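You operate a simulated robot arm through the tools that you are given. There is no shell and no other tool. Be economical: measure what you need, move in short steps, check, and stop when the job is done.

The job below is to be done with a simulated robot arm. You get a single attempt, and the scene is never put back.

TASK
Torque-test the white finished cap. Under 0.7 Nm goes in the reject bin, else back in its well.
Fine: turn the large knob till it clicks, then back, and leave the clamp open.

It is judged by the outcome, as a careful person would: the job done as asked, and still so three seconds after it is handed in. It fails if anything else is knocked over, pushed out of place, dropped, spilled or broken. Lids that push on must go on centred and level and be pressed home; caps that screw on are set level and turned clockwise until they are tight.

THE ROBOT
A 5-joint arm with a two-finger parallel gripper, fixed in place. Base frame: the origin is at the foot of the arm, x ahead of it, y to its left, z up; the work surface is at about z = 0. Readings come in mm, rad, newtons and seconds.
With the tool pointing down near the work surface it reaches from about 260 to 680 mm from the base axis. Its first joint turns from -1.152 to 1.152 rad. The tool tilts only in the upright plane through the base axis and itself; it spins freely about its own axis. Payload 2.9 kg.
Tool frame: the origin (TCP) lies between the finger pads and is the grasp point; the fingertips stand 30 mm ahead of it; z points along the fingers, y is the line along which they close. Largest opening 110 mm; finger width 20, thickness 10; the body of the gripper, 48 by 112 mm, starts 55 mm behind the TCP.
Orientation is that of the tool frame in the base frame, as a unit quaternion [x, y, z, w]. With the fingers straight down and closing along the base's y, the tool's x points along the base's -x, its y along +y and its z along -z.

THE INTERFACE
- The arm moves only by the tool send_rows. Its argument "plan" is a list of rows, each a list of 7 numbers: the shift along the tool's x, y, z in cm, then the turn, a rotation vector about the tool's x, y, z in rad, then the finger opening in cm, from 0 to 11. In form: [[dx, dy, dz, rx, ry, rz, fingers], ...]. A call has 1 to 10 rows; each row shifts and turns the commanded pose from where the row before left it, along the tool's axes as they then stand. Rows are played at 5 a second. More than 50 mm and 0.15 rad between two rows, or a gripper value outside its range, and nothing of the call is played. A pose out of reach is approached as far as the arm can. The call stops where the force on the tool passes 40 N (or 10 N more than at its start, if that is more) or the arm is blocked; 0.2 s more then pass. Each finger travels about 108 mm/s and halts on what it meets, pressing with about 22 N; the grip force reading is that of the motor and also rises with nothing between the fingers. The clock runs only during rows and for 0.2 s after the last one: add rows that do not move to give the fingers time. It gives the time, the measured TCP pose, the force on the tool (base axes), the opening and the grip force at its end, in the units of the frame above (readings bear some noise), with the torque about the TCP (base axes, N m) and any sound that the robot's microphone picked up.
- Cameras (640 x 400 px; columns grow to the right, rows downward): "scene" is fixed at [31.5, -439, 624.8]; the picture's right is [0.85, -0.53, 0.00], its down [-0.26, -0.41, -0.88] and it looks along [0.47, 0.74, -0.48] (base axes); focal length 334 px, centre (320, 200). "wrist" rides on the gripper at [72, 17, -103] in the tool frame; the picture's right is [-0.23, 0.97, 0.00], its down [-0.76, -0.18, -0.62] and it looks along [-0.61, -0.14, 0.78] (tool axes); focal length 222 px, centre (320, 200). There is no depth. A picture from a camera that has moved, and an enlarged one, comes with that camera's place and axes in the base frame and with its lens. The place of the scene camera against the robot may be out by one fixed shift of up to 18 mm in any direction.
- snapshot(camera): a new picture of that camera. No time passes.
- close_up(camera, box): a new picture of the part [left, top, right, bottom] of that camera's present view, enlarged. No time passes.
- sign_off(): hands the job in; it is judged then, once.

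Work in short steps. Places have to be worked out from the pictures, the camera data and where the tool is seen: move nearer, look again, correct. Check each grasp and each placing, and mend what went wrong. You have 120 turns and 68 pictures in all, those below and enlarged ones among them. Open the gripper and draw the arm clear of the work before you hand the job in, unless the task says otherwise; then end with one line.

The tools are called after "Request:" by a JSON object that holds its "api" and its "payload". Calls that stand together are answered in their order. send_rows: Moves the arm, as the interface text tells. Its arguments: {"type":"object","properties":{"plan":{"type":"array"}},"required":["plan"]} The other tools are called the same way: snapshot (camera) takes a picture; close_up (camera, box) takes an enlarged picture of a part of a camera's view; sign_off () hands the job in.

At the start:

```text
t: 0.0
eef_pos: [400.3, -60.0, 433.0]
ee_rot: [-0.001, 1.0, 0.0, 0.0]
wrist_force: [-0.9, 0.5, 1.1]
ft_torque: [0.01, -0.01, 0.01]
finger_gap: 110.0
gripper_force: 0.1
```

scene: 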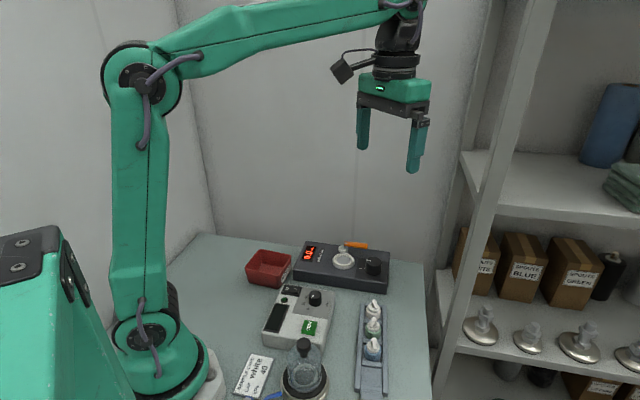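
wrist: 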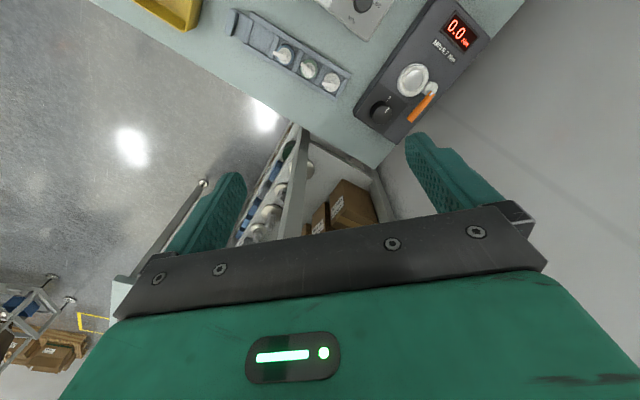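

The pictures show a tester with a display, a rack with three capped items, a reject bin and other devices. I take enlarged views to read the labels.

Request:
{"api": "close_up", "payload": {"camera": "scene", "box": [230, 230, 430, 400]}}

Request:
{"api": "close_up", "payload": {"camera": "wrist", "box": [340, 0, 520, 150]}}

Request:
{"api": "close_up", "payload": {"camera": "wrist", "box": [130, 0, 370, 120]}}

```text
2.35 times, centred on (330, 315) of scene
camera zoom: at [31.5, -439.0, 624.8], right [0.85, -0.53, 0.0], down [-0.26, -0.41, -0.88], along [0.47, 0.74, -0.48], focal length 787 px, centre (296, -71)
```

zoom: 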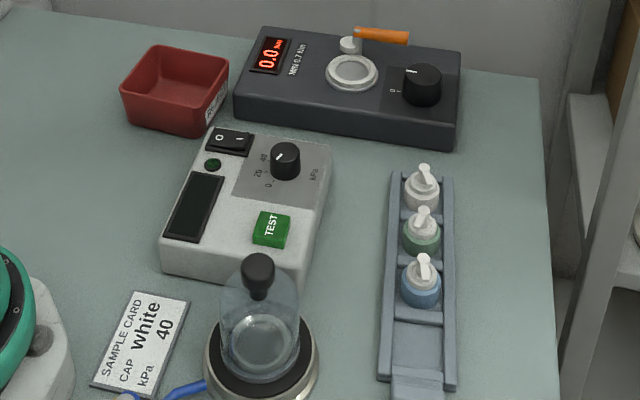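

```text
2.67 times, centred on (430, 75) of wrist
camera zoom: at [326.3, -42.4, 536.4], right [0.23, 0.97, 0.0], down [0.76, -0.18, 0.62], along [0.61, -0.14, -0.78], focal length 592 px, centre (27, 533)
```

zoom: 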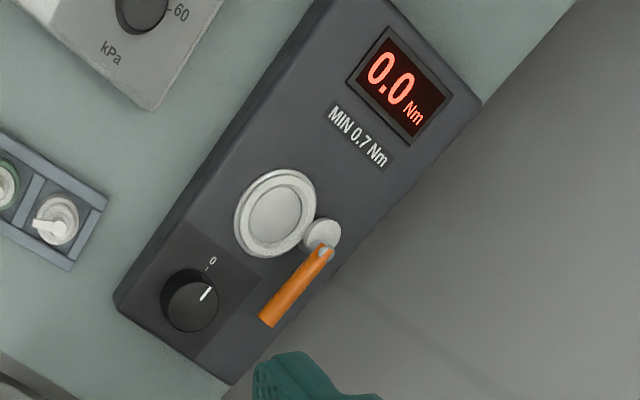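

```text
2.67 times, centred on (250, 60) of wrist
camera zoom: at [326.3, -42.4, 536.4], right [0.23, 0.97, 0.0], down [0.76, -0.18, 0.62], along [0.61, -0.14, -0.78], focal length 592 px, centre (507, 573)
```

zoom: 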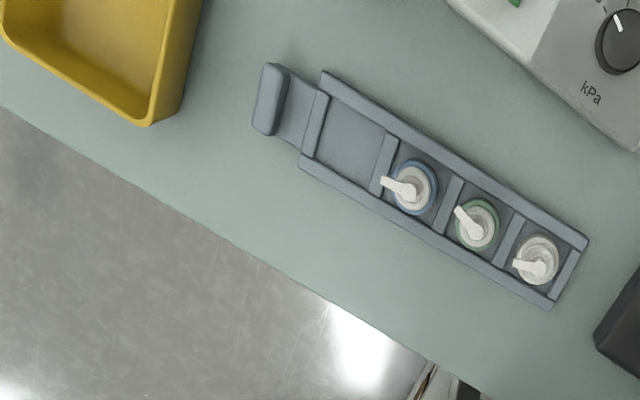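

The tester has a display ("MIN 0.7 Nm"), a nest at about (450,113), an orange clamp lever and a large knob at about (487,44). The white cap is at about (424,-40). I move nearer to the tester to look.

Request:
{"api": "send_rows", "payload": {"plan": [[0.33, 2.33, 3.05, 0, 0, 0, 11], [0.33, 2.33, 3.05, 0, 0, 0, 11], [0.33, 2.33, 3.05, 0, 0, 0, 11], [0.33, 2.33, 3.05, 0, 0, 0, 11], [0.33, 2.33, 3.05, 0, 0, 0, 11], [0.33, 2.33, 3.05, 0, 0, 0, 11], [0, 0, 0, 0, 0, 0, 11]]}}

Request:
{"api": "snapshot", "payload": {"camera": "wrist"}}

```text
t: 1.6
eef_pos: [379.5, 79.6, 250.4]
ee_rot: [0.0, 1.0, 0.0, 0.001]
wrist_force: [0.2, 0.3, 0.4]
ft_torque: [0.01, 0.0, 0.0]
finger_gap: 110.1
gripper_force: 0.2
```

```text
62 pictures are left
camera wrist: at [306.5, 97.0, 353.8], right [0.23, 0.97, 0.0], down [0.76, -0.18, 0.62], along [0.61, -0.14, -0.78], focal length 222 px, centre (320, 200)
```

wrist: 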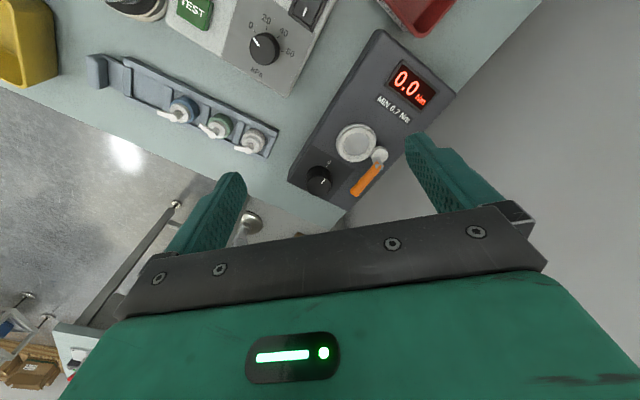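

The tester is in view; I enlarge it.

Request:
{"api": "close_up", "payload": {"camera": "wrist", "box": [280, 100, 440, 210]}}

Request:
{"api": "close_up", "payload": {"camera": "wrist", "box": [80, 40, 290, 170]}}

Request:
{"api": "close_up", "payload": {"camera": "scene", "box": [290, 230, 400, 300]}}

```text
3.64 times, centred on (360, 155) of wrist
camera zoom: at [306.5, 97.0, 353.8], right [0.23, 0.97, 0.0], down [0.76, -0.18, 0.62], along [0.61, -0.14, -0.78], focal length 808 px, centre (174, 364)
```

zoom: 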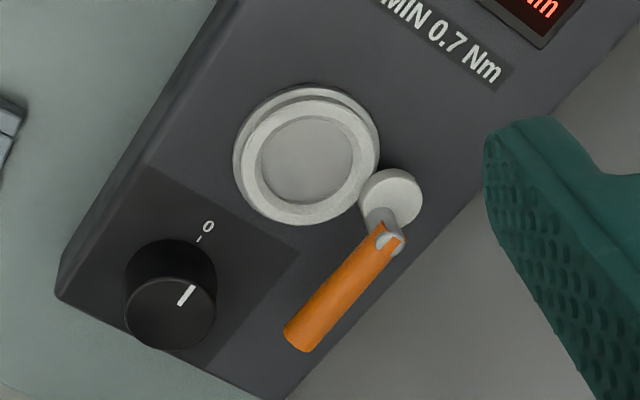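

```text
3.05 times, centred on (185, 105) of wrist
camera zoom: at [306.5, 97.0, 353.8], right [0.23, 0.97, 0.0], down [0.76, -0.18, 0.62], along [0.61, -0.14, -0.78], focal length 677 px, centre (731, 490)
```

zoom: 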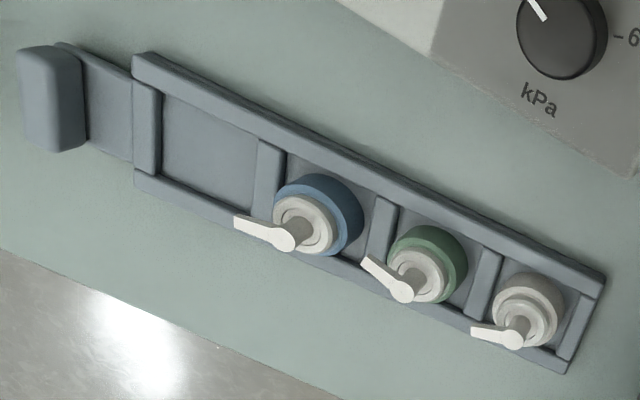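

```text
5.71 times, centred on (345, 265) of scene
camera zoom: at [31.5, -439.0, 624.8], right [0.85, -0.53, 0.0], down [-0.26, -0.41, -0.88], along [0.47, 0.74, -0.48], focal length 1911 px, centre (177, -171)
```

zoom: 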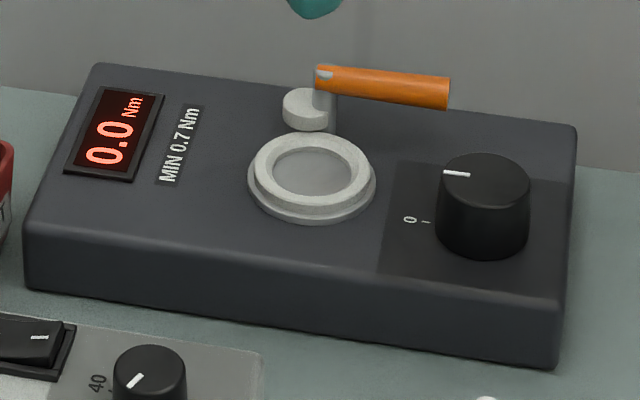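

Working from two views, the nest centre is about (458,119,45), the knob top about (498,51,72), the lever end about (526,105,74) and the white cap about (427,-39,20). I move over the white cap to look closer.

Request:
{"api": "send_rows", "payload": {"plan": [[-0.5, -3, 2.5, 0, 0, 0, 11], [-0.5, -3, 2.5, 0, 0, 0, 11], [-0.5, -3, 2.5, 0, 0, 0, 11], [-0.5, -3, 2.5, 0, 0, 0, 11], [0, 0, 0, 0, 0, 0, 11]]}}

Request:
{"api": "close_up", "payload": {"camera": "wrist", "box": [160, 40, 400, 190]}}

Request:
{"api": "close_up", "payload": {"camera": "scene", "box": [340, 280, 420, 370]}}

```text
t: 2.8
eef_pos: [401.9, -39.9, 151.3]
ee_rot: [0.0, 1.0, 0.0, -0.001]
wrist_force: [0.7, 0.5, -0.3]
ft_torque: [-0.01, -0.02, 0.03]
finger_gap: 110.0
gripper_force: 0.1
```

```text
2.67 times, centred on (280, 115) of wrist
camera zoom: at [329.1, -22.3, 253.8], right [0.23, 0.97, 0.0], down [0.76, -0.18, 0.62], along [0.61, -0.14, -0.78], focal length 592 px, centre (427, 427)
```

zoom: 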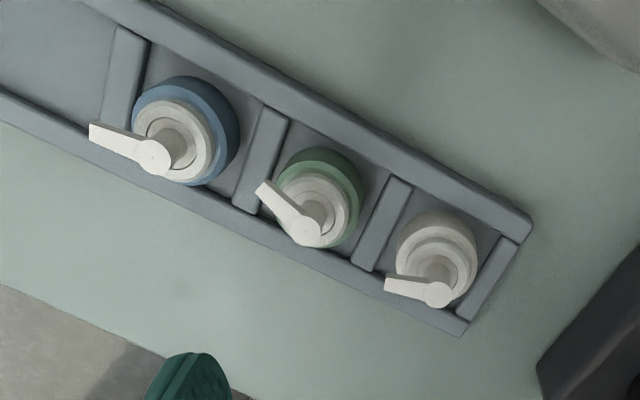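

```text
4.44 times, centred on (380, 325) of scene
camera zoom: at [31.4, -439.0, 624.8], right [0.85, -0.53, 0.0], down [-0.26, -0.41, -0.88], along [0.47, 0.74, -0.48], focal length 1486 px, centre (53, -356)
```

zoom: 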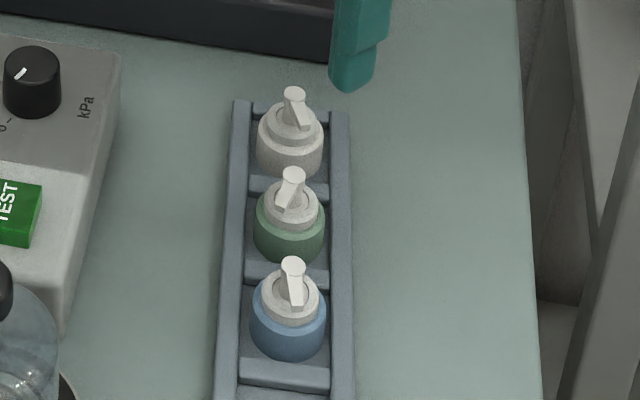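

Triangulating the stem top puts the cap axis at about (429.5,-41), stem top z≈44 and rack direction about 49°. I will grip the collar across the rack above the rails, so I spin the tool 49° and centre over the cap first.

Request:
{"api": "send_rows", "payload": {"plan": [[0, 0, 0, 0, 0, -0.1425, 11], [0, 0, 0, 0, 0, -0.1425, 11], [0, 0, 0, 0, 0, -0.1425, 11], [0, 0, 0, 0, 0, -0.1425, 11], [0, 0, 0, 0, 0, -0.1425, 11], [0, 0, 0, 0, 0, -0.1425, 11], [-1.73, -2.14, 2.0, 0, 0, 0, 11], [0, 0, 0, 0, 0, 0, 8], [0, 0, 0, 0, 0, 0, 8]]}}

Request:
{"api": "snapshot", "payload": {"camera": "wrist"}}

Request:
{"api": "close_up", "payload": {"camera": "scene", "box": [320, 230, 440, 350]}}

```text
t: 4.8
eef_pos: [428.5, -41.2, 130.0]
ee_rot: [-0.415, 0.91, 0.0, -0.001]
wrist_force: [-0.7, 0.5, 0.5]
ft_torque: [0.01, 0.03, -0.01]
finger_gap: 80.0
gripper_force: 0.1
```

```text
56 pictures are left
camera wrist: at [367.6, -83.7, 233.0], right [-0.59, 0.81, 0.0], down [0.63, 0.46, 0.62], along [0.51, 0.36, -0.78], focal length 222 px, centre (320, 200)
```

wrist: 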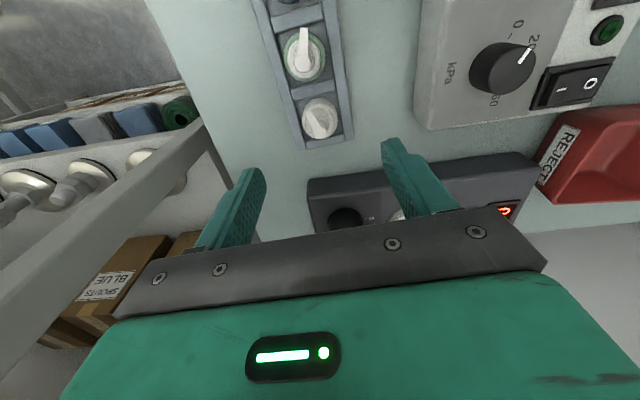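

```text
3.33 times, centred on (380, 290) of scene
camera zoom: at [31.5, -439.0, 624.8], right [0.85, -0.53, 0.0], down [-0.26, -0.41, -0.88], along [0.47, 0.74, -0.48], focal length 1115 px, centre (120, -100)
```

zoom: 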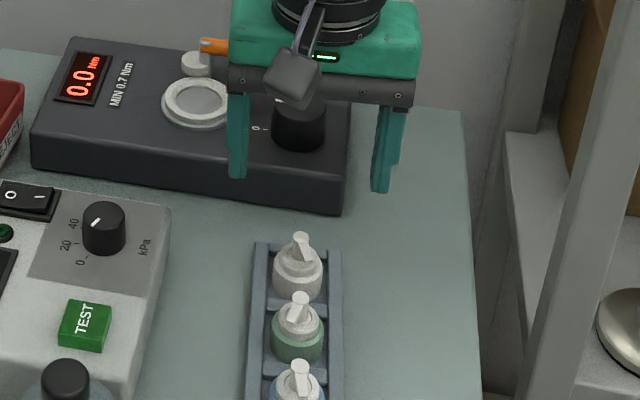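

The bin with the REJECT label is the red one. I enlarge the white cap to refine its axis.

Request:
{"api": "close_up", "payload": {"camera": "wrist", "box": [240, 20, 400, 160]}}

```text
2.86 times, centred on (320, 90) of wrist
camera zoom: at [367.6, -83.7, 233.0], right [-0.59, 0.81, 0.0], down [0.63, 0.46, 0.62], along [0.51, 0.36, -0.78], focal length 635 px, centre (320, 514)
```

zoom: 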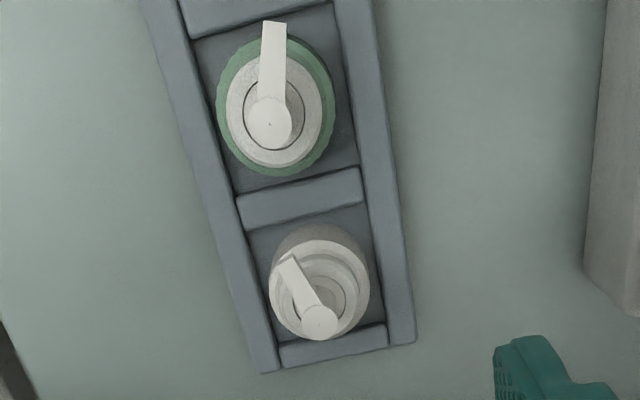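

The tool is aligned with the rack and the cap axis is about (430,-41). I lower to fingertip height about z=26 with a narrower opening, then look from the side.

Request:
{"api": "send_rows", "payload": {"plan": [[-0.1, -0.08, 2.5, 0, 0, 0, 7], [0, 0, 2.5, 0, 0, 0, 6], [0, 0, 2.3, 0, 0, 0, 6], [0, 0, 0, 0, 0, 0, 6]]}}

Request:
{"api": "close_up", "payload": {"camera": "scene", "box": [335, 265, 425, 345]}}

Request:
{"api": "close_up", "payload": {"camera": "wrist", "box": [200, 80, 440, 260]}}

```text
t: 5.8
eef_pos: [428.2, -41.4, 56.5]
ee_rot: [-0.415, 0.91, 0.0, 0.001]
wrist_force: [0.4, 0.4, 0.1]
ft_torque: [0.03, 0.02, 0.04]
finger_gap: 60.0
gripper_force: 0.0
```

```text
5.00 times, centred on (380, 305) of scene
camera zoom: at [31.5, -439.0, 624.8], right [0.85, -0.53, 0.0], down [-0.26, -0.41, -0.88], along [0.47, 0.74, -0.48], focal length 1672 px, centre (20, -325)
```

zoom: 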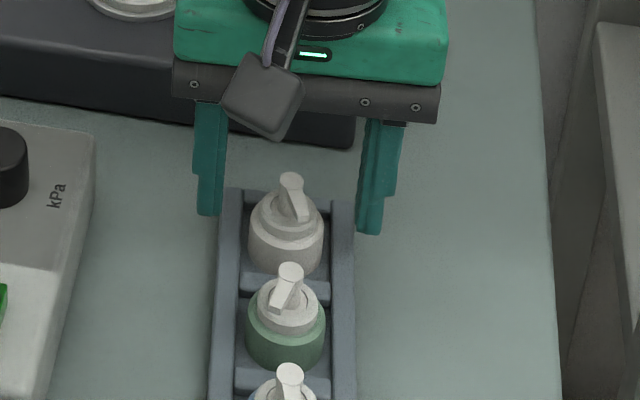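

```text
2.22 times, centred on (320, 170) of wrist
camera zoom: at [366.9, -84.0, 160.4], right [-0.59, 0.81, 0.0], down [0.63, 0.46, 0.62], along [0.51, 0.36, -0.78], focal length 494 px, centre (320, 267)
```

zoom: 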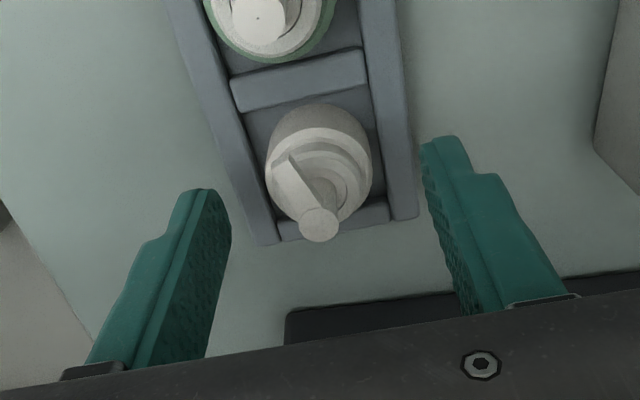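

Fingers straddle the cap symmetrically; the collar spans roughly z 3–24. I go down 11 mm so the tips sit about z=15, above the rails.

Request:
{"api": "send_rows", "payload": {"plan": [[-0.1, -0.05, 0.6, 0, 0, 0, 6], [0, 0, 0.5, 0, 0, 0, 6], [0, 0, 0, 0, 0, 0, 6]]}}

Request:
{"api": "close_up", "payload": {"camera": "scene", "box": [345, 275, 415, 335]}}

```text
t: 6.6
eef_pos: [428.9, -41.2, 46.0]
ee_rot: [-0.414, 0.91, 0.0, 0.0]
wrist_force: [1.5, 0.0, 0.4]
ft_torque: [0.0, -0.01, 0.0]
finger_gap: 59.8
gripper_force: 0.0
```

```text
6.67 times, centred on (380, 305) of scene
camera zoom: at [31.5, -439.0, 624.8], right [0.85, -0.53, 0.0], down [-0.26, -0.41, -0.88], along [0.47, 0.74, -0.48], focal length 2230 px, centre (-80, -500)
```

zoom: 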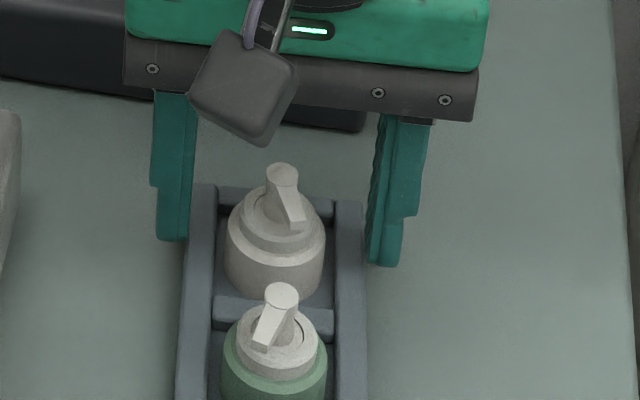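

The fingers straddle the collar clear of the rails. I close on it.

Request:
{"api": "send_rows", "payload": {"plan": [[0, 0, 0, 0, 0, 0, 5], [0, 0, 0, 0, 0, 0, 4.2], [0, 0, 0, 0, 0, 0, 3.5], [0, 0, 0, 0, 0, 0, 2.5], [0, 0, 0, 0, 0, 0, 2.5]]}}

Request:
{"api": "close_up", "payload": {"camera": "scene", "box": [345, 275, 415, 335]}}

```text
t: 7.8
eef_pos: [430.6, -40.7, 46.6]
ee_rot: [-0.415, 0.91, 0.0, 0.0]
wrist_force: [1.1, -0.1, -0.2]
ft_torque: [0.0, -0.02, 0.01]
finger_gap: 31.2
gripper_force: 9.6
```

```text
6.67 times, centred on (380, 305) of scene
camera zoom: at [31.5, -439.0, 624.8], right [0.85, -0.53, 0.0], down [-0.26, -0.41, -0.88], along [0.47, 0.74, -0.48], focal length 2230 px, centre (-80, -500)
```

zoom: 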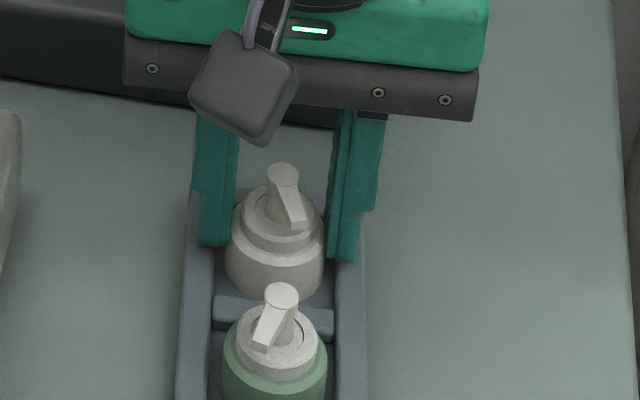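

Gap stopped at 31 mm with force, so the cap is held. I lift and check.

Request:
{"api": "send_rows", "payload": {"plan": [[0, 0, 0, 0, 0, 0, 2.0], [0, 0, -0.5, 0, 0, 0, 2.0], [0, 0, -1.5, 0, 0, 0, 2.0], [0, 0, -3, 0, 0, 0, 2.0], [0, 0, -4, 0, 0, 0, 2.0], [0, 0, 0, 0, 0, 0, 2.0]]}}

Request:
{"api": "snapshot", "payload": {"camera": "wrist"}}

Request:
{"api": "close_up", "payload": {"camera": "scene", "box": [290, 220, 430, 340]}}

```text
t: 9.2
eef_pos: [427.1, -42.4, 134.6]
ee_rot: [-0.415, 0.91, -0.001, 0.0]
wrist_force: [-0.9, 0.4, -0.5]
ft_torque: [0.03, 0.02, -0.02]
finger_gap: 31.7
gripper_force: 9.6
```

```text
49 pictures are left
camera wrist: at [367.1, -84.8, 238.0], right [-0.59, 0.81, 0.0], down [0.63, 0.46, 0.62], along [0.51, 0.36, -0.78], focal length 222 px, centre (320, 200)
```

wrist: 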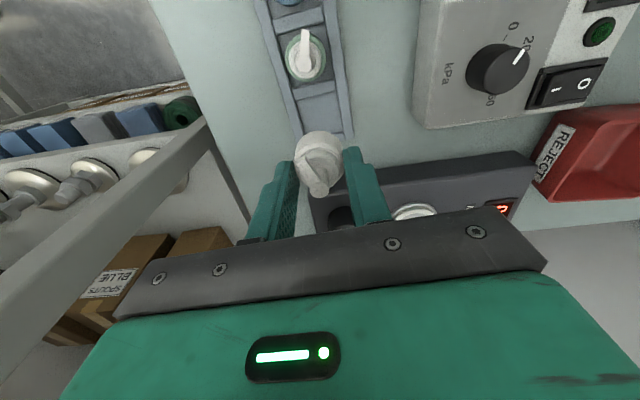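

```text
3.33 times, centred on (360, 280) of scene
camera zoom: at [31.4, -439.0, 624.8], right [0.85, -0.53, 0.0], down [-0.26, -0.41, -0.88], along [0.47, 0.74, -0.48], focal length 1115 px, centre (187, -67)
```

zoom: 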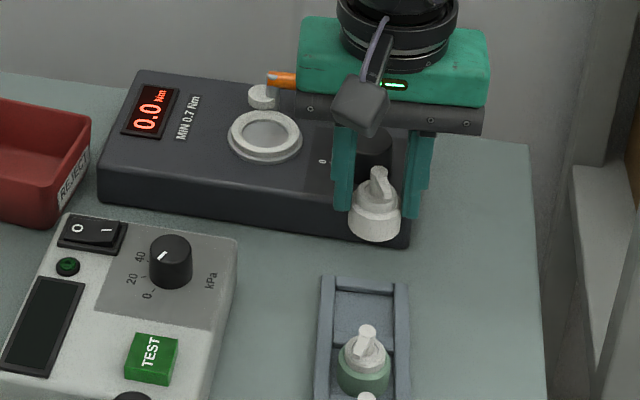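

The cap is held centred and level. I spin to line the fingers up with the tester's long axis and move to just short of the nest, keeping high.

Request:
{"api": "send_rows", "payload": {"plan": [[0, 0, -0.5, 0, 0, 0.107, 2.0], [0, 0, -0.5, 0, 0, 0.107, 2.0], [0, 0, 0, 0, 0, 0.106, 2.0], [-2.2, 2.97, -0.3, 0, 0, 0, 2.0], [-2.2, 2.97, -0.3, 0, 0, 0, 2.0], [-2.2, 2.97, 0, 0, 0, 0, 2.0], [-2.2, 2.97, 0, 0, 0, 0, 2.0], [0, 0, 0, 0, 0, 0, 2.0]]}}

Request:
{"api": "close_up", "payload": {"camera": "wrist", "box": [200, 60, 440, 240]}}

Request:
{"api": "close_up", "payload": {"camera": "scene", "box": [270, 200, 410, 310]}}

```text
t: 11.0
eef_pos: [442.9, 108.5, 151.3]
ee_rot: [-0.263, 0.965, 0.0, 0.0]
wrist_force: [0.3, 0.3, 0.2]
ft_torque: [-0.01, 0.0, 0.0]
finger_gap: 31.4
gripper_force: 10.1
```

```text
2.22 times, centred on (320, 150) of wrist
camera zoom: at [371.9, 86.4, 254.1], right [-0.3, 0.95, 0.0], down [0.75, 0.23, 0.62], along [0.59, 0.19, -0.78], focal length 494 px, centre (320, 311)
```

zoom: 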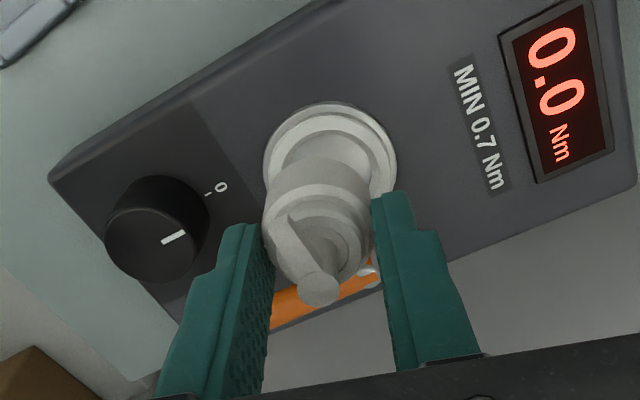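

```text
3.64 times, centred on (340, 255) of scene
camera zoom: at [31.5, -439.0, 624.8], right [0.85, -0.53, 0.0], down [-0.26, -0.41, -0.88], along [0.47, 0.74, -0.48], focal length 1216 px, centre (247, 0)
```

zoom: 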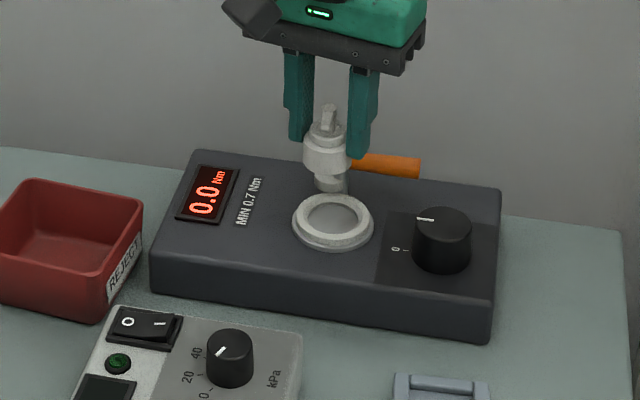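

Ellipse fits from three views put the nest centre at about (455,117.5). I move the last ~15 mm over it and lower to about z=112 to check alignment.

Request:
{"api": "send_rows", "payload": {"plan": [[-1.52, 0.21, 1, 0, 0, 0, 2.0], [0, 0, 1.5, 0, 0, 0, 2.0], [0, 0, 1.5, 0, 0, 0, 2.0], [0, 0, 0, 0, 0, 0, 2.0]]}}

Request:
{"api": "close_up", "payload": {"camera": "wrist", "box": [220, 90, 420, 240]}}

Request:
{"api": "close_up", "payload": {"camera": "scene", "box": [300, 210, 390, 280]}}

```text
t: 12.0
eef_pos: [455.6, 116.0, 111.0]
ee_rot: [-0.263, 0.965, 0.001, 0.0]
wrist_force: [-0.4, 0.6, -0.1]
ft_torque: [0.03, 0.03, 0.01]
finger_gap: 31.4
gripper_force: 9.7
```

```text
2.67 times, centred on (320, 165) of wrist
camera zoom: at [384.8, 95.0, 215.0], right [-0.3, 0.95, 0.0], down [0.75, 0.24, 0.62], along [0.59, 0.19, -0.78], focal length 592 px, centre (320, 293)
```

zoom: 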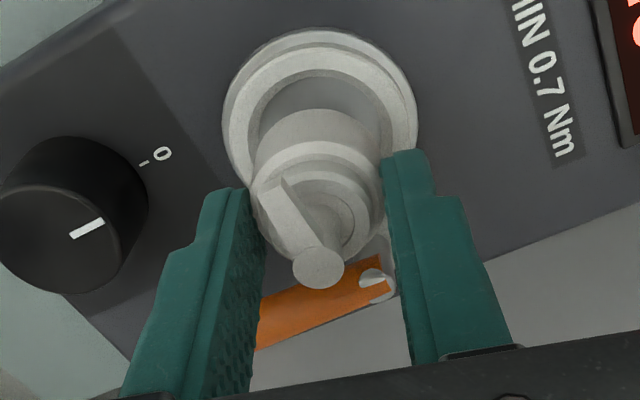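

```text
5.71 times, centred on (345, 245) of scene
camera zoom: at [31.5, -439.0, 624.8], right [0.85, -0.53, 0.0], down [-0.26, -0.41, -0.88], along [0.47, 0.74, -0.48], focal length 1911 px, centre (177, -57)
```

zoom: 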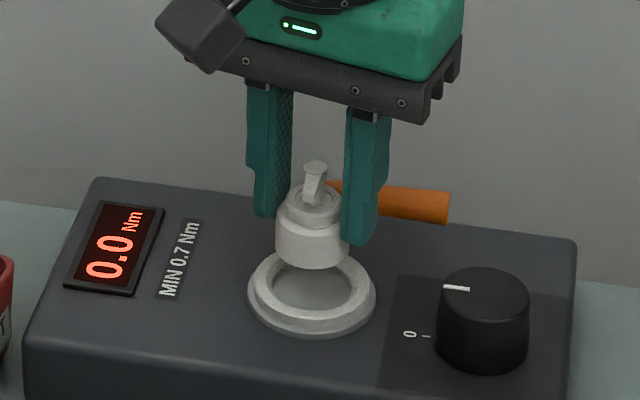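

Cap and nest are aligned in both views to about a millimetre. I lower in small steps watching the force.

Request:
{"api": "send_rows", "payload": {"plan": [[0, 0, 1.0, 0, 0, 0, 2.0], [0, 0, 0.7, 0, 0, 0, 2.0], [0, 0, 0.3, 0, 0, 0, 2.0], [0, 0, 0, 0, 0, 0, 2.0]]}}

Request:
{"api": "close_up", "payload": {"camera": "scene", "box": [300, 210, 390, 280]}}

Request:
{"api": "close_up", "payload": {"camera": "wrist", "box": [220, 90, 420, 240]}}

```text
t: 13.0
eef_pos: [457.2, 115.9, 92.4]
ee_rot: [-0.264, 0.965, 0.0, 0.0]
wrist_force: [-0.4, 0.0, 0.4]
ft_torque: [0.0, -0.01, 0.02]
finger_gap: 31.5
gripper_force: 9.8
```

```text
5.71 times, centred on (345, 245) of scene
camera zoom: at [31.5, -439.0, 624.8], right [0.85, -0.53, 0.0], down [-0.26, -0.41, -0.88], along [0.47, 0.74, -0.48], focal length 1911 px, centre (177, -57)
```

zoom: 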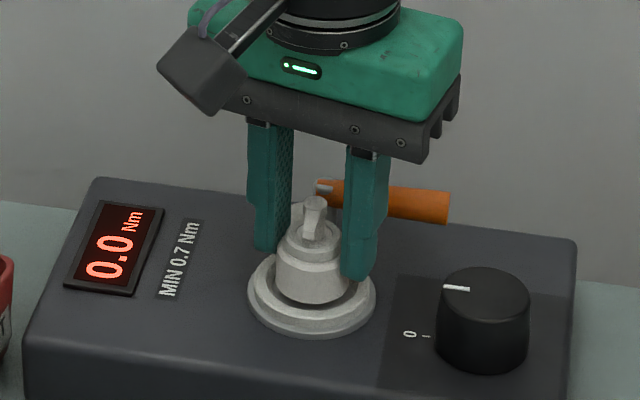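

```text
2.67 times, centred on (320, 165) of wrist
camera zoom: at [385.1, 94.3, 195.4], right [-0.3, 0.95, 0.0], down [0.75, 0.24, 0.62], along [0.59, 0.19, -0.78], focal length 592 px, centre (320, 293)
```

zoom: 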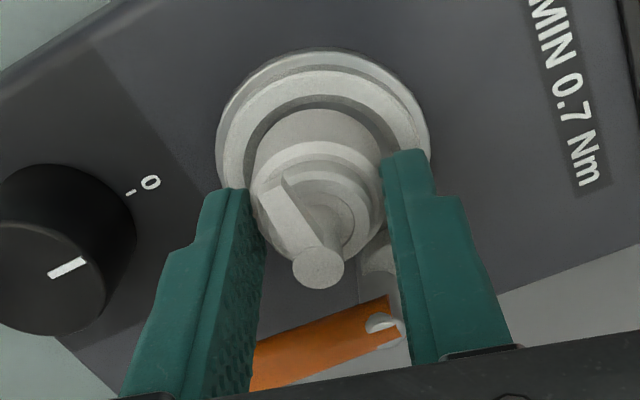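

Aligned still, no contact. I continue down in 3 mm steps.

Request:
{"api": "send_rows", "payload": {"plan": [[0, 0.05, 0.3, 0, 0, 0, 2.0], [0, 0, 0.3, 0, 0, 0, 2.0], [0, 0, 0.2, 0, 0, 0, 2.0], [0, 0, 0, 0, 0, 0, 2.0]]}}

Request:
{"api": "close_up", "payload": {"camera": "scene", "box": [300, 220, 390, 280]}}

```text
t: 14.0
eef_pos: [456.3, 116.3, 85.6]
ee_rot: [-0.264, 0.964, 0.001, 0.0]
wrist_force: [0.0, 1.1, 3.6]
ft_torque: [0.07, 0.04, -0.01]
finger_gap: 31.4
gripper_force: 10.0
```

```text
6.67 times, centred on (345, 250) of scene
camera zoom: at [31.4, -439.0, 624.8], right [0.85, -0.53, 0.0], down [-0.26, -0.41, -0.88], along [0.47, 0.74, -0.48], focal length 2230 px, centre (153, -133)
```

zoom: 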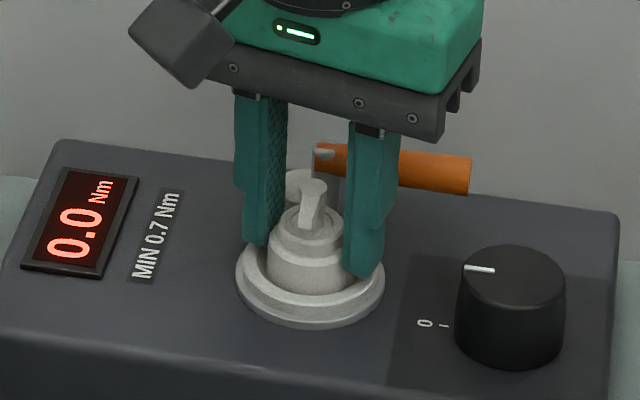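

A 3.6 N upward force means the cap bottom is touching. I press 1 mm more to confirm it's seated.

Request:
{"api": "send_rows", "payload": {"plan": [[0, 0, 0.1, 0, 0, 0, 2.0], [0, 0, 0, 0, 0, 0, 2.0]]}}

Request:
{"api": "close_up", "payload": {"camera": "wrist", "box": [220, 90, 420, 240]}}

```text
t: 14.6
eef_pos: [455.4, 116.5, 82.1]
ee_rot: [-0.264, 0.964, 0.0, 0.0]
wrist_force: [0.6, -1.0, 8.3]
ft_torque: [-0.04, 0.0, 0.0]
finger_gap: 31.6
gripper_force: 9.9
```

```text
2.67 times, centred on (320, 165) of wrist
camera zoom: at [384.9, 94.8, 185.9], right [-0.3, 0.95, 0.0], down [0.74, 0.23, 0.62], along [0.6, 0.19, -0.78], focal length 592 px, centre (320, 293)
```

zoom: 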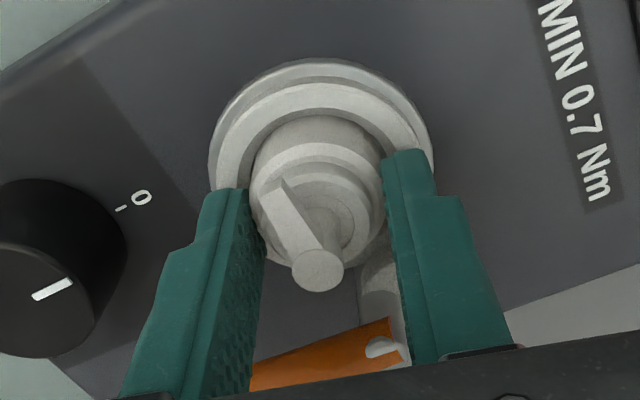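

The cap is seated. I release gently and rise.

Request:
{"api": "send_rows", "payload": {"plan": [[0, 0, -0.1, 0, 0, 0, 3.0], [0, 0, 0, 0, 0, 0, 3.6], [0, 0, 0, 0, 0, 0, 4.5], [0, 0, 0, 0, 0, 0, 5.2], [0, 0, -2, 0, 0, 0, 5.2], [0, 0, -3, 0, 0, 0, 5.2], [1, 0, -2, 0, 0, 0, 5.2], [2, 0, 0, 0, 0, 0, 5.2], [0, 0, 0, 0, 0, 0, 5.2]]}}

Request:
{"api": "close_up", "payload": {"camera": "wrist", "box": [200, 50, 440, 230]}}

Request:
{"api": "close_up", "payload": {"camera": "scene", "box": [300, 220, 390, 280]}}

```text
t: 16.6
eef_pos: [431.2, 101.0, 153.2]
ee_rot: [-0.264, 0.965, 0.0, 0.0]
wrist_force: [0.2, -0.7, 0.1]
ft_torque: [-0.02, -0.01, -0.03]
finger_gap: 51.9
gripper_force: 0.0
```

```text
2.22 times, centred on (320, 140) of wrist
camera zoom: at [358.9, 80.1, 256.8], right [-0.3, 0.95, 0.0], down [0.75, 0.24, 0.62], along [0.59, 0.19, -0.78], focal length 494 px, centre (320, 333)
```

zoom: 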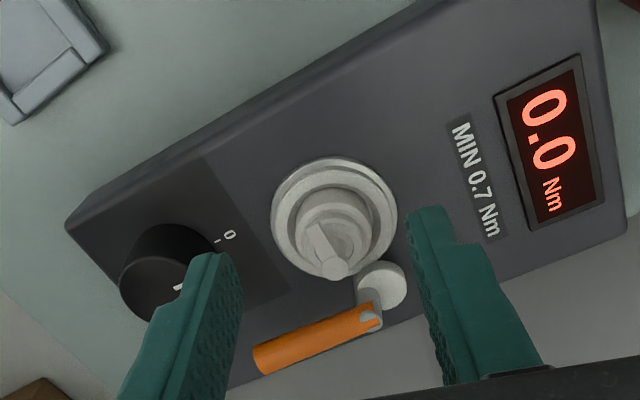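

```text
6.67 times, centred on (345, 250) of scene
camera zoom: at [31.4, -439.0, 624.8], right [0.85, -0.53, 0.0], down [-0.26, -0.41, -0.88], along [0.47, 0.74, -0.48], focal length 2230 px, centre (153, -133)
```

zoom: 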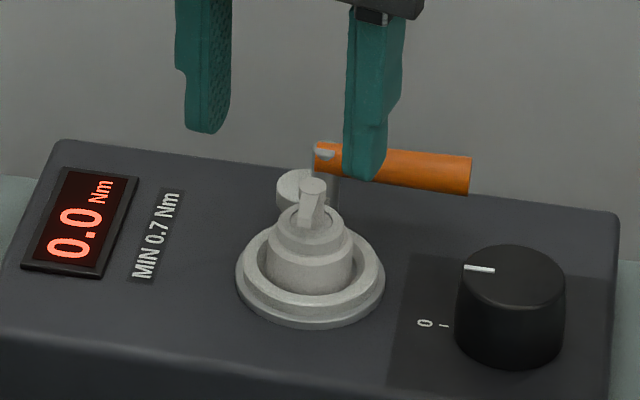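

The cap sits in the nest. Before touching the clamp lever I study its geometry and the room behind it.

Request:
{"api": "close_up", "payload": {"camera": "wrist", "box": [300, 120, 400, 225]}}

Request:
{"api": "snapshot", "payload": {"camera": "scene"}}

Request:
{"api": "snapshot", "payload": {"camera": "wrist"}}

```text
3.81 times, centred on (350, 172) of wrist
camera zoom: at [358.9, 80.1, 256.8], right [-0.3, 0.95, 0.0], down [0.75, 0.24, 0.62], along [0.59, 0.19, -0.78], focal length 846 px, centre (206, 305)
```

zoom: 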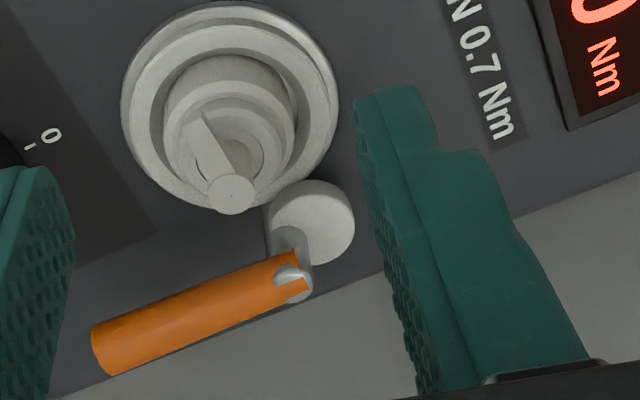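

```text
36 pictures are left
```

scene: 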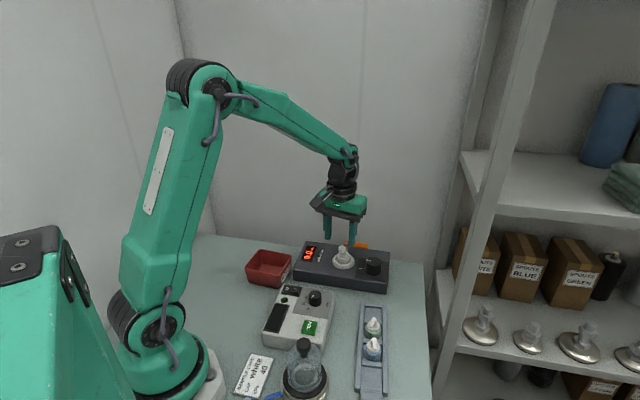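

```text
35 pictures are left
camera wrist: at [358.9, 80.1, 256.8], right [-0.3, 0.95, 0.0], down [0.75, 0.24, 0.62], along [0.59, 0.19, -0.78], focal length 222 px, centre (320, 200)
```

wrist: 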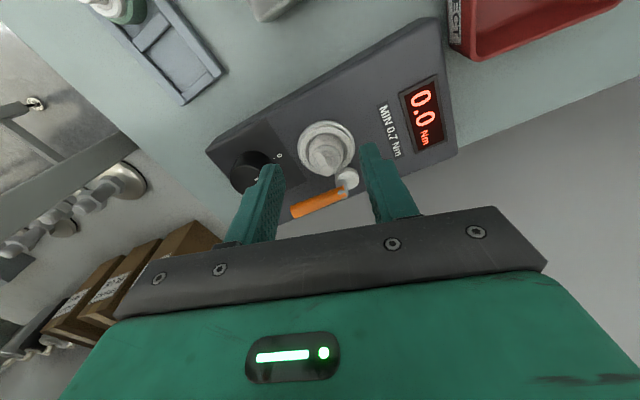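

The lever post is at about (482,144.5), handle pointing at -42°, with the eccentric disc opposite. Closing must swing the handle counter-clockwise (outward), so I bring closed fingers down on its inner side near the post.

Request:
{"api": "send_rows", "payload": {"plan": [[0, 0, 0, 0, 0, -0.1, 3], [0, 0, 0, 0, 0, -0.1, 1], [0, 0, 0, 0, 0, -0.1, 0], [-2.13, -1.91, 0, 0, 0, 0, 0], [-2.13, -1.91, 0, 0, 0, 0, 0], [0, 0, 2.0, 0, 0, 0, 0], [0, 0, 0, 0, 0, 0, 0]]}}

Request:
{"api": "close_up", "payload": {"camera": "wrist", "box": [220, 80, 420, 230]}}

Request:
{"api": "close_up", "payload": {"camera": "scene", "box": [290, 190, 410, 290]}}

```text
t: 18.2
eef_pos: [487.9, 107.4, 133.6]
ee_rot: [-0.405, 0.914, 0.0, 0.0]
wrist_force: [-0.1, 0.9, -0.3]
ft_torque: [0.01, -0.01, -0.02]
finger_gap: 0.1
gripper_force: 22.3
```

```text
2.67 times, centred on (320, 155) of wrist
camera zoom: at [426.8, 65.9, 236.9], right [-0.57, 0.82, 0.0], down [0.64, 0.45, 0.62], along [0.51, 0.35, -0.78], focal length 592 px, centre (320, 320)
```

zoom: 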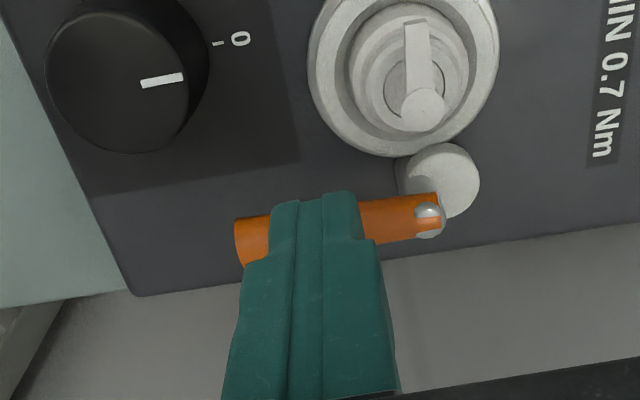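

```text
4.00 times, centred on (350, 240) of scene
camera zoom: at [31.5, -439.0, 624.8], right [0.85, -0.53, 0.0], down [-0.26, -0.41, -0.88], along [0.47, 0.74, -0.48], focal length 1338 px, centre (200, 40)
```

zoom: 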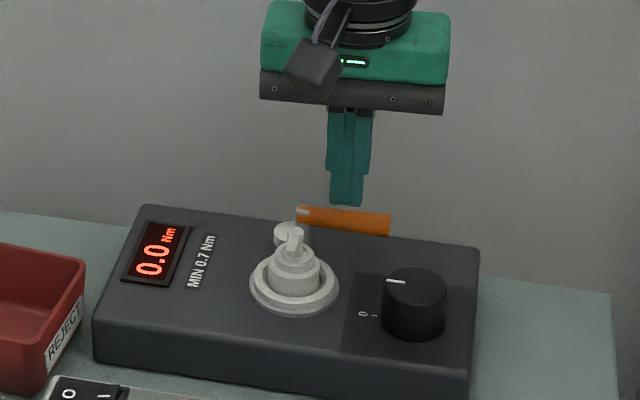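

Finger line is ~20 mm inside the handle line at 32 mm from the post; it will clear going down. Lowering to tip height about z=62.

Request:
{"api": "send_rows", "payload": {"plan": [[0, 0, 1.5, 0, 0, 0, 0], [0, 0, 1.5, 0, 0, 0, 0], [0, 0, 1.1, 0, 0, 0, 0], [0, 0, 0, 0, 0, 0, 0]]}}

Request:
{"api": "close_up", "payload": {"camera": "wrist", "box": [220, 80, 420, 230]}}

```text
t: 19.2
eef_pos: [488.1, 109.3, 91.9]
ee_rot: [-0.405, 0.914, 0.0, 0.0]
wrist_force: [0.3, -0.3, -0.4]
ft_torque: [0.01, 0.0, 0.0]
finger_gap: 0.0
gripper_force: 21.7
```

```text
2.67 times, centred on (320, 155) of wrist
camera zoom: at [426.5, 66.7, 195.8], right [-0.57, 0.82, 0.0], down [0.64, 0.45, 0.62], along [0.51, 0.35, -0.78], focal length 592 px, centre (320, 320)
```

zoom: 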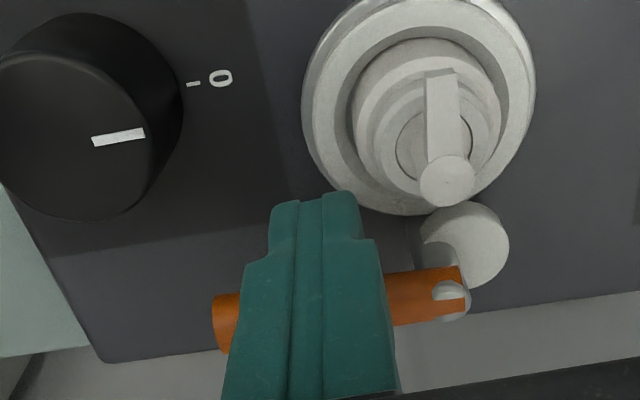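

Clear on the handle's inner side. I push outward in small steps following the expected arc.

Request:
{"api": "send_rows", "payload": {"plan": [[-0.5, -0.1, 0, 0, 0, 0, 0], [-0.5, -0.1, 0, 0, 0, 0, 0], [-0.5, -0.1, 0, 0, 0, 0, 0], [-0.5, 0, 0, 0, 0, 0, 0], [-0.4, 0, 0, 0, 0, 0, 0], [0, 0, 0, 0, 0, 0, 0]]}}

Request:
{"api": "close_up", "payload": {"camera": "wrist", "box": [220, 80, 420, 230]}}

```text
t: 20.6
eef_pos: [505.7, 123.5, 93.5]
ee_rot: [-0.405, 0.914, -0.001, 0.0]
wrist_force: [0.7, -0.1, -1.7]
ft_torque: [-0.02, 0.01, -0.04]
finger_gap: 0.2
gripper_force: 21.9
```

```text
2.67 times, centred on (320, 155) of wrist
camera zoom: at [444.4, 81.7, 196.4], right [-0.57, 0.82, 0.0], down [0.64, 0.44, 0.62], along [0.51, 0.35, -0.78], focal length 592 px, centre (320, 320)
```

zoom: 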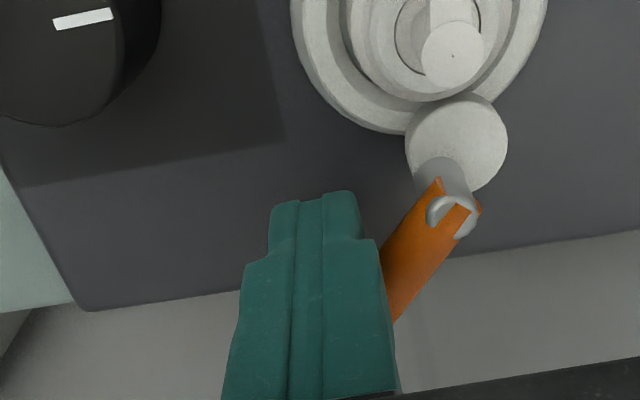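

The handle swings freely and the eccentric turns towards the nest. I continue round the arc.

Request:
{"api": "send_rows", "payload": {"plan": [[-0.5, 0.1, 0, 0, 0, 0, 0], [-0.5, 0.1, 0, 0, 0, 0, 0], [-0.46, 0.15, 0, 0, 0, 0, 0], [-0.45, 0.37, 0, 0, 0, 0, 0], [-0.45, 0.37, 0, 0, 0, 0, 0], [0, 0, 0, 0, 0, 0, 0]]}}

Request:
{"api": "close_up", "payload": {"camera": "wrist", "box": [220, 80, 420, 230]}}

```text
t: 22.0
eef_pos: [513.4, 147.6, 92.6]
ee_rot: [-0.405, 0.914, 0.001, 0.001]
wrist_force: [-0.4, 0.5, -0.8]
ft_torque: [-0.03, 0.02, 0.0]
finger_gap: 0.1
gripper_force: 22.0
```

```text
2.67 times, centred on (320, 155) of wrist
camera zoom: at [451.5, 105.7, 196.9], right [-0.57, 0.82, 0.0], down [0.64, 0.45, 0.62], along [0.51, 0.35, -0.78], focal length 592 px, centre (320, 320)
```

zoom: 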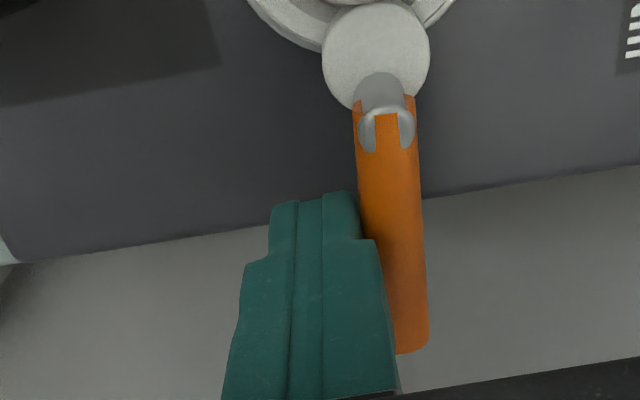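

The eccentric now faces the cap. I push a bit further to see whether it tightens.

Request:
{"api": "send_rows", "payload": {"plan": [[-0.17, 0.23, 0, 0, 0, 0, 0], [-0.17, 0.23, 0, 0, 0, 0, 0], [-0.12, 0.26, 0, 0, 0, 0, 0], [-0.12, 0.26, 0, 0, 0, 0, 0], [0, 0, 0, 0, 0, 0, 0]]}}

Request:
{"api": "close_up", "payload": {"camera": "wrist", "box": [220, 60, 420, 210]}}

Request:
{"api": "close_up", "payload": {"camera": "scene", "box": [300, 200, 400, 280]}}

```text
t: 22.8
eef_pos: [512.0, 150.6, 93.6]
ee_rot: [-0.4, 0.916, 0.0, 0.0]
wrist_force: [3.8, -6.3, -0.7]
ft_torque: [-0.14, -0.05, -0.08]
finger_gap: 0.0
gripper_force: 22.2
stopped in row 3: the force on the tool passed its limit at 45 N (the readings are from after the stop); the commanded pose is now the measured one
```

```text
2.67 times, centred on (320, 135) of wrist
camera zoom: at [450.9, 108.9, 196.9], right [-0.56, 0.83, 0.0], down [0.65, 0.44, 0.62], along [0.52, 0.35, -0.78], focal length 592 px, centre (320, 373)
```

zoom: 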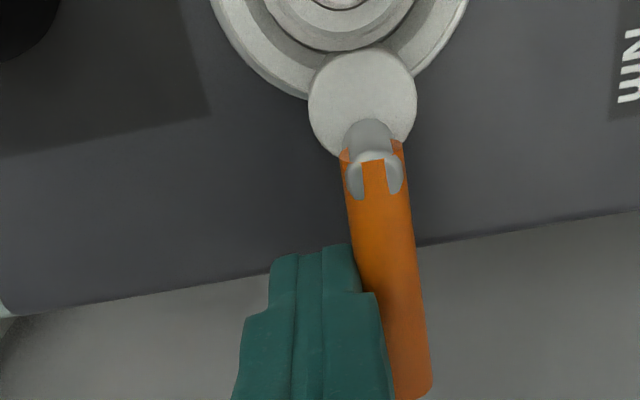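

```text
5.00 times, centred on (350, 240) of scene
camera zoom: at [31.5, -439.0, 624.8], right [0.85, -0.53, 0.0], down [-0.26, -0.41, -0.88], along [0.47, 0.74, -0.48], focal length 1672 px, centre (170, 0)
```

zoom: 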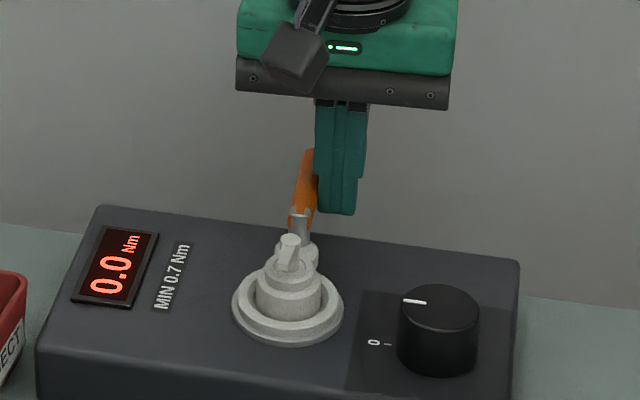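

A firm stop was reached (45 N) and the disc presses the cap: the clamp is closed. I back away from the handle, rise, and go over the large knob.

Request:
{"api": "send_rows", "payload": {"plan": [[0.3, -0.8, 0, 0, 0, 0, 0], [0, 0, -3, 0, 0, 0, 0], [0, 0, -4, 0, 0, 0, 0], [3.97, -2.45, 0, 0, 0, 0, 3], [3.97, -2.45, 0, 0, 0, 0, 6], [0, 0, 2, 0, 0, 0, 7], [0, 0, 0, 0, 0, 0, 7]]}}

Request:
{"api": "close_up", "payload": {"camera": "wrist", "box": [180, 40, 460, 240]}}

Request:
{"api": "close_up", "payload": {"camera": "scene", "box": [300, 200, 420, 290]}}

```text
t: 24.4
eef_pos: [499.8, 51.5, 142.6]
ee_rot: [-0.402, 0.916, 0.001, -0.001]
wrist_force: [-0.2, -0.2, -0.7]
ft_torque: [-0.01, -0.01, -0.02]
finger_gap: 69.9
gripper_force: 0.0
```

```text
2.00 times, centred on (320, 140) of wrist
camera zoom: at [437.4, 10.1, 246.0], right [-0.56, 0.83, 0.0], down [0.65, 0.44, 0.62], along [0.51, 0.35, -0.78], focal length 444 px, centre (320, 320)
```

zoom: 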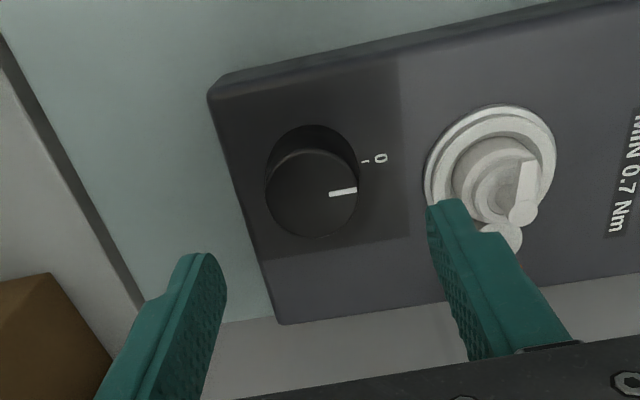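

```text
4.44 times, centred on (360, 245) of scene
camera zoom: at [31.4, -439.0, 624.8], right [0.85, -0.53, 0.0], down [-0.26, -0.41, -0.88], along [0.47, 0.74, -0.48], focal length 1486 px, centre (142, 0)
```

zoom: 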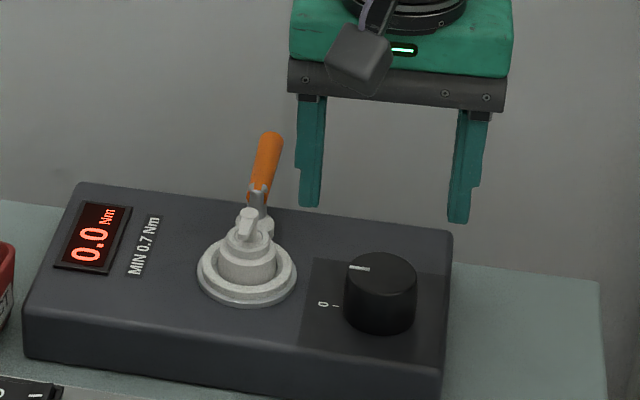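

Lever stays closed. Knob centre about (498,49.5), diameter ~39 mm. I lower around it.

Request:
{"api": "send_rows", "payload": {"plan": [[0.25, 0, 2, 0, 0, 0, 6.5], [0, 0, 2, 0, 0, 0, 6.5], [0, 0, 2, 0, 0, 0, 6.5], [0, 0, 0, 0, 0, 0, 6.5]]}}

Request:
{"api": "close_up", "payload": {"camera": "wrist", "box": [200, 60, 440, 240]}}

Request:
{"api": "close_up", "payload": {"camera": "scene", "box": [330, 230, 410, 290]}}

```text
t: 25.4
eef_pos: [495.9, 49.3, 82.8]
ee_rot: [-0.401, 0.916, 0.0, 0.0]
wrist_force: [-0.1, -0.1, -0.5]
ft_torque: [0.01, 0.02, 0.0]
finger_gap: 65.3
gripper_force: 0.0
```

```text
2.22 times, centred on (320, 150) of wrist
camera zoom: at [434.6, 8.0, 186.3], right [-0.56, 0.83, 0.0], down [0.65, 0.44, 0.62], along [0.51, 0.35, -0.78], focal length 494 px, centre (320, 311)
```

zoom: 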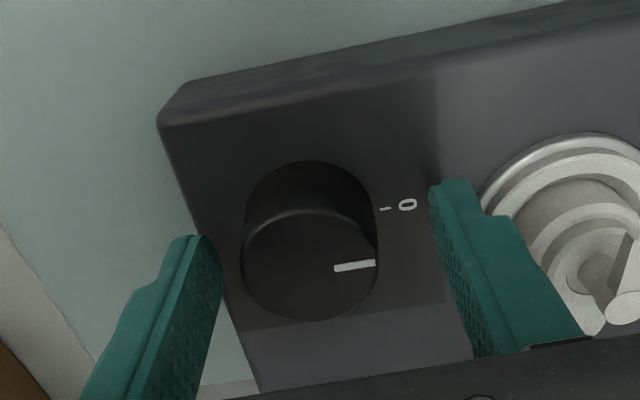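

```text
6.67 times, centred on (370, 260) of scene
camera zoom: at [31.5, -439.0, 624.8], right [0.85, -0.53, 0.0], down [-0.26, -0.41, -0.88], along [0.47, 0.74, -0.48], focal length 2230 px, centre (-13, -200)
```

zoom: 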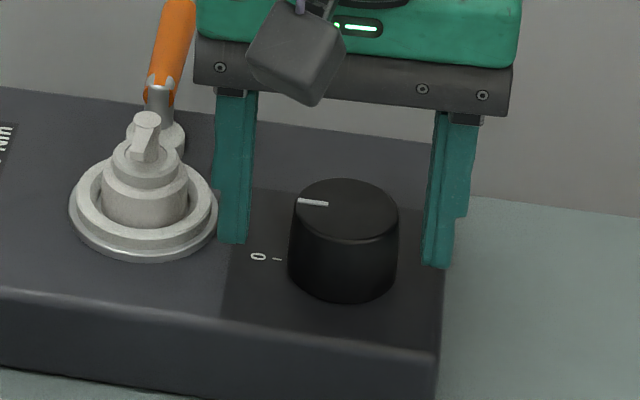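

Nearly centred (1.8 mm off along the closing line); I correct and close on the knob.

Request:
{"api": "send_rows", "payload": {"plan": [[0, -0.17, 0.2, 0, 0, 0, 5.5], [0, 0, 0, 0, 0, 0, 4.5], [0, 0, 0, 0, 0, 0, 3.8], [0, 0, 0, 0, 0, 0, 2.5], [0, 0, 0, 0, 0, 0, 2.5]]}}

```text
t: 26.7
eef_pos: [500.1, 46.9, 81.0]
ee_rot: [-0.399, 0.917, -0.001, 0.002]
wrist_force: [2.9, -0.5, -0.4]
ft_torque: [0.1, 0.62, -0.01]
finger_gap: 41.5
gripper_force: 45.1
stopped in row 5: the force on the tool passed its limit at 41 N (the readings are from after the stop); the commanded pose is now the measured one
```

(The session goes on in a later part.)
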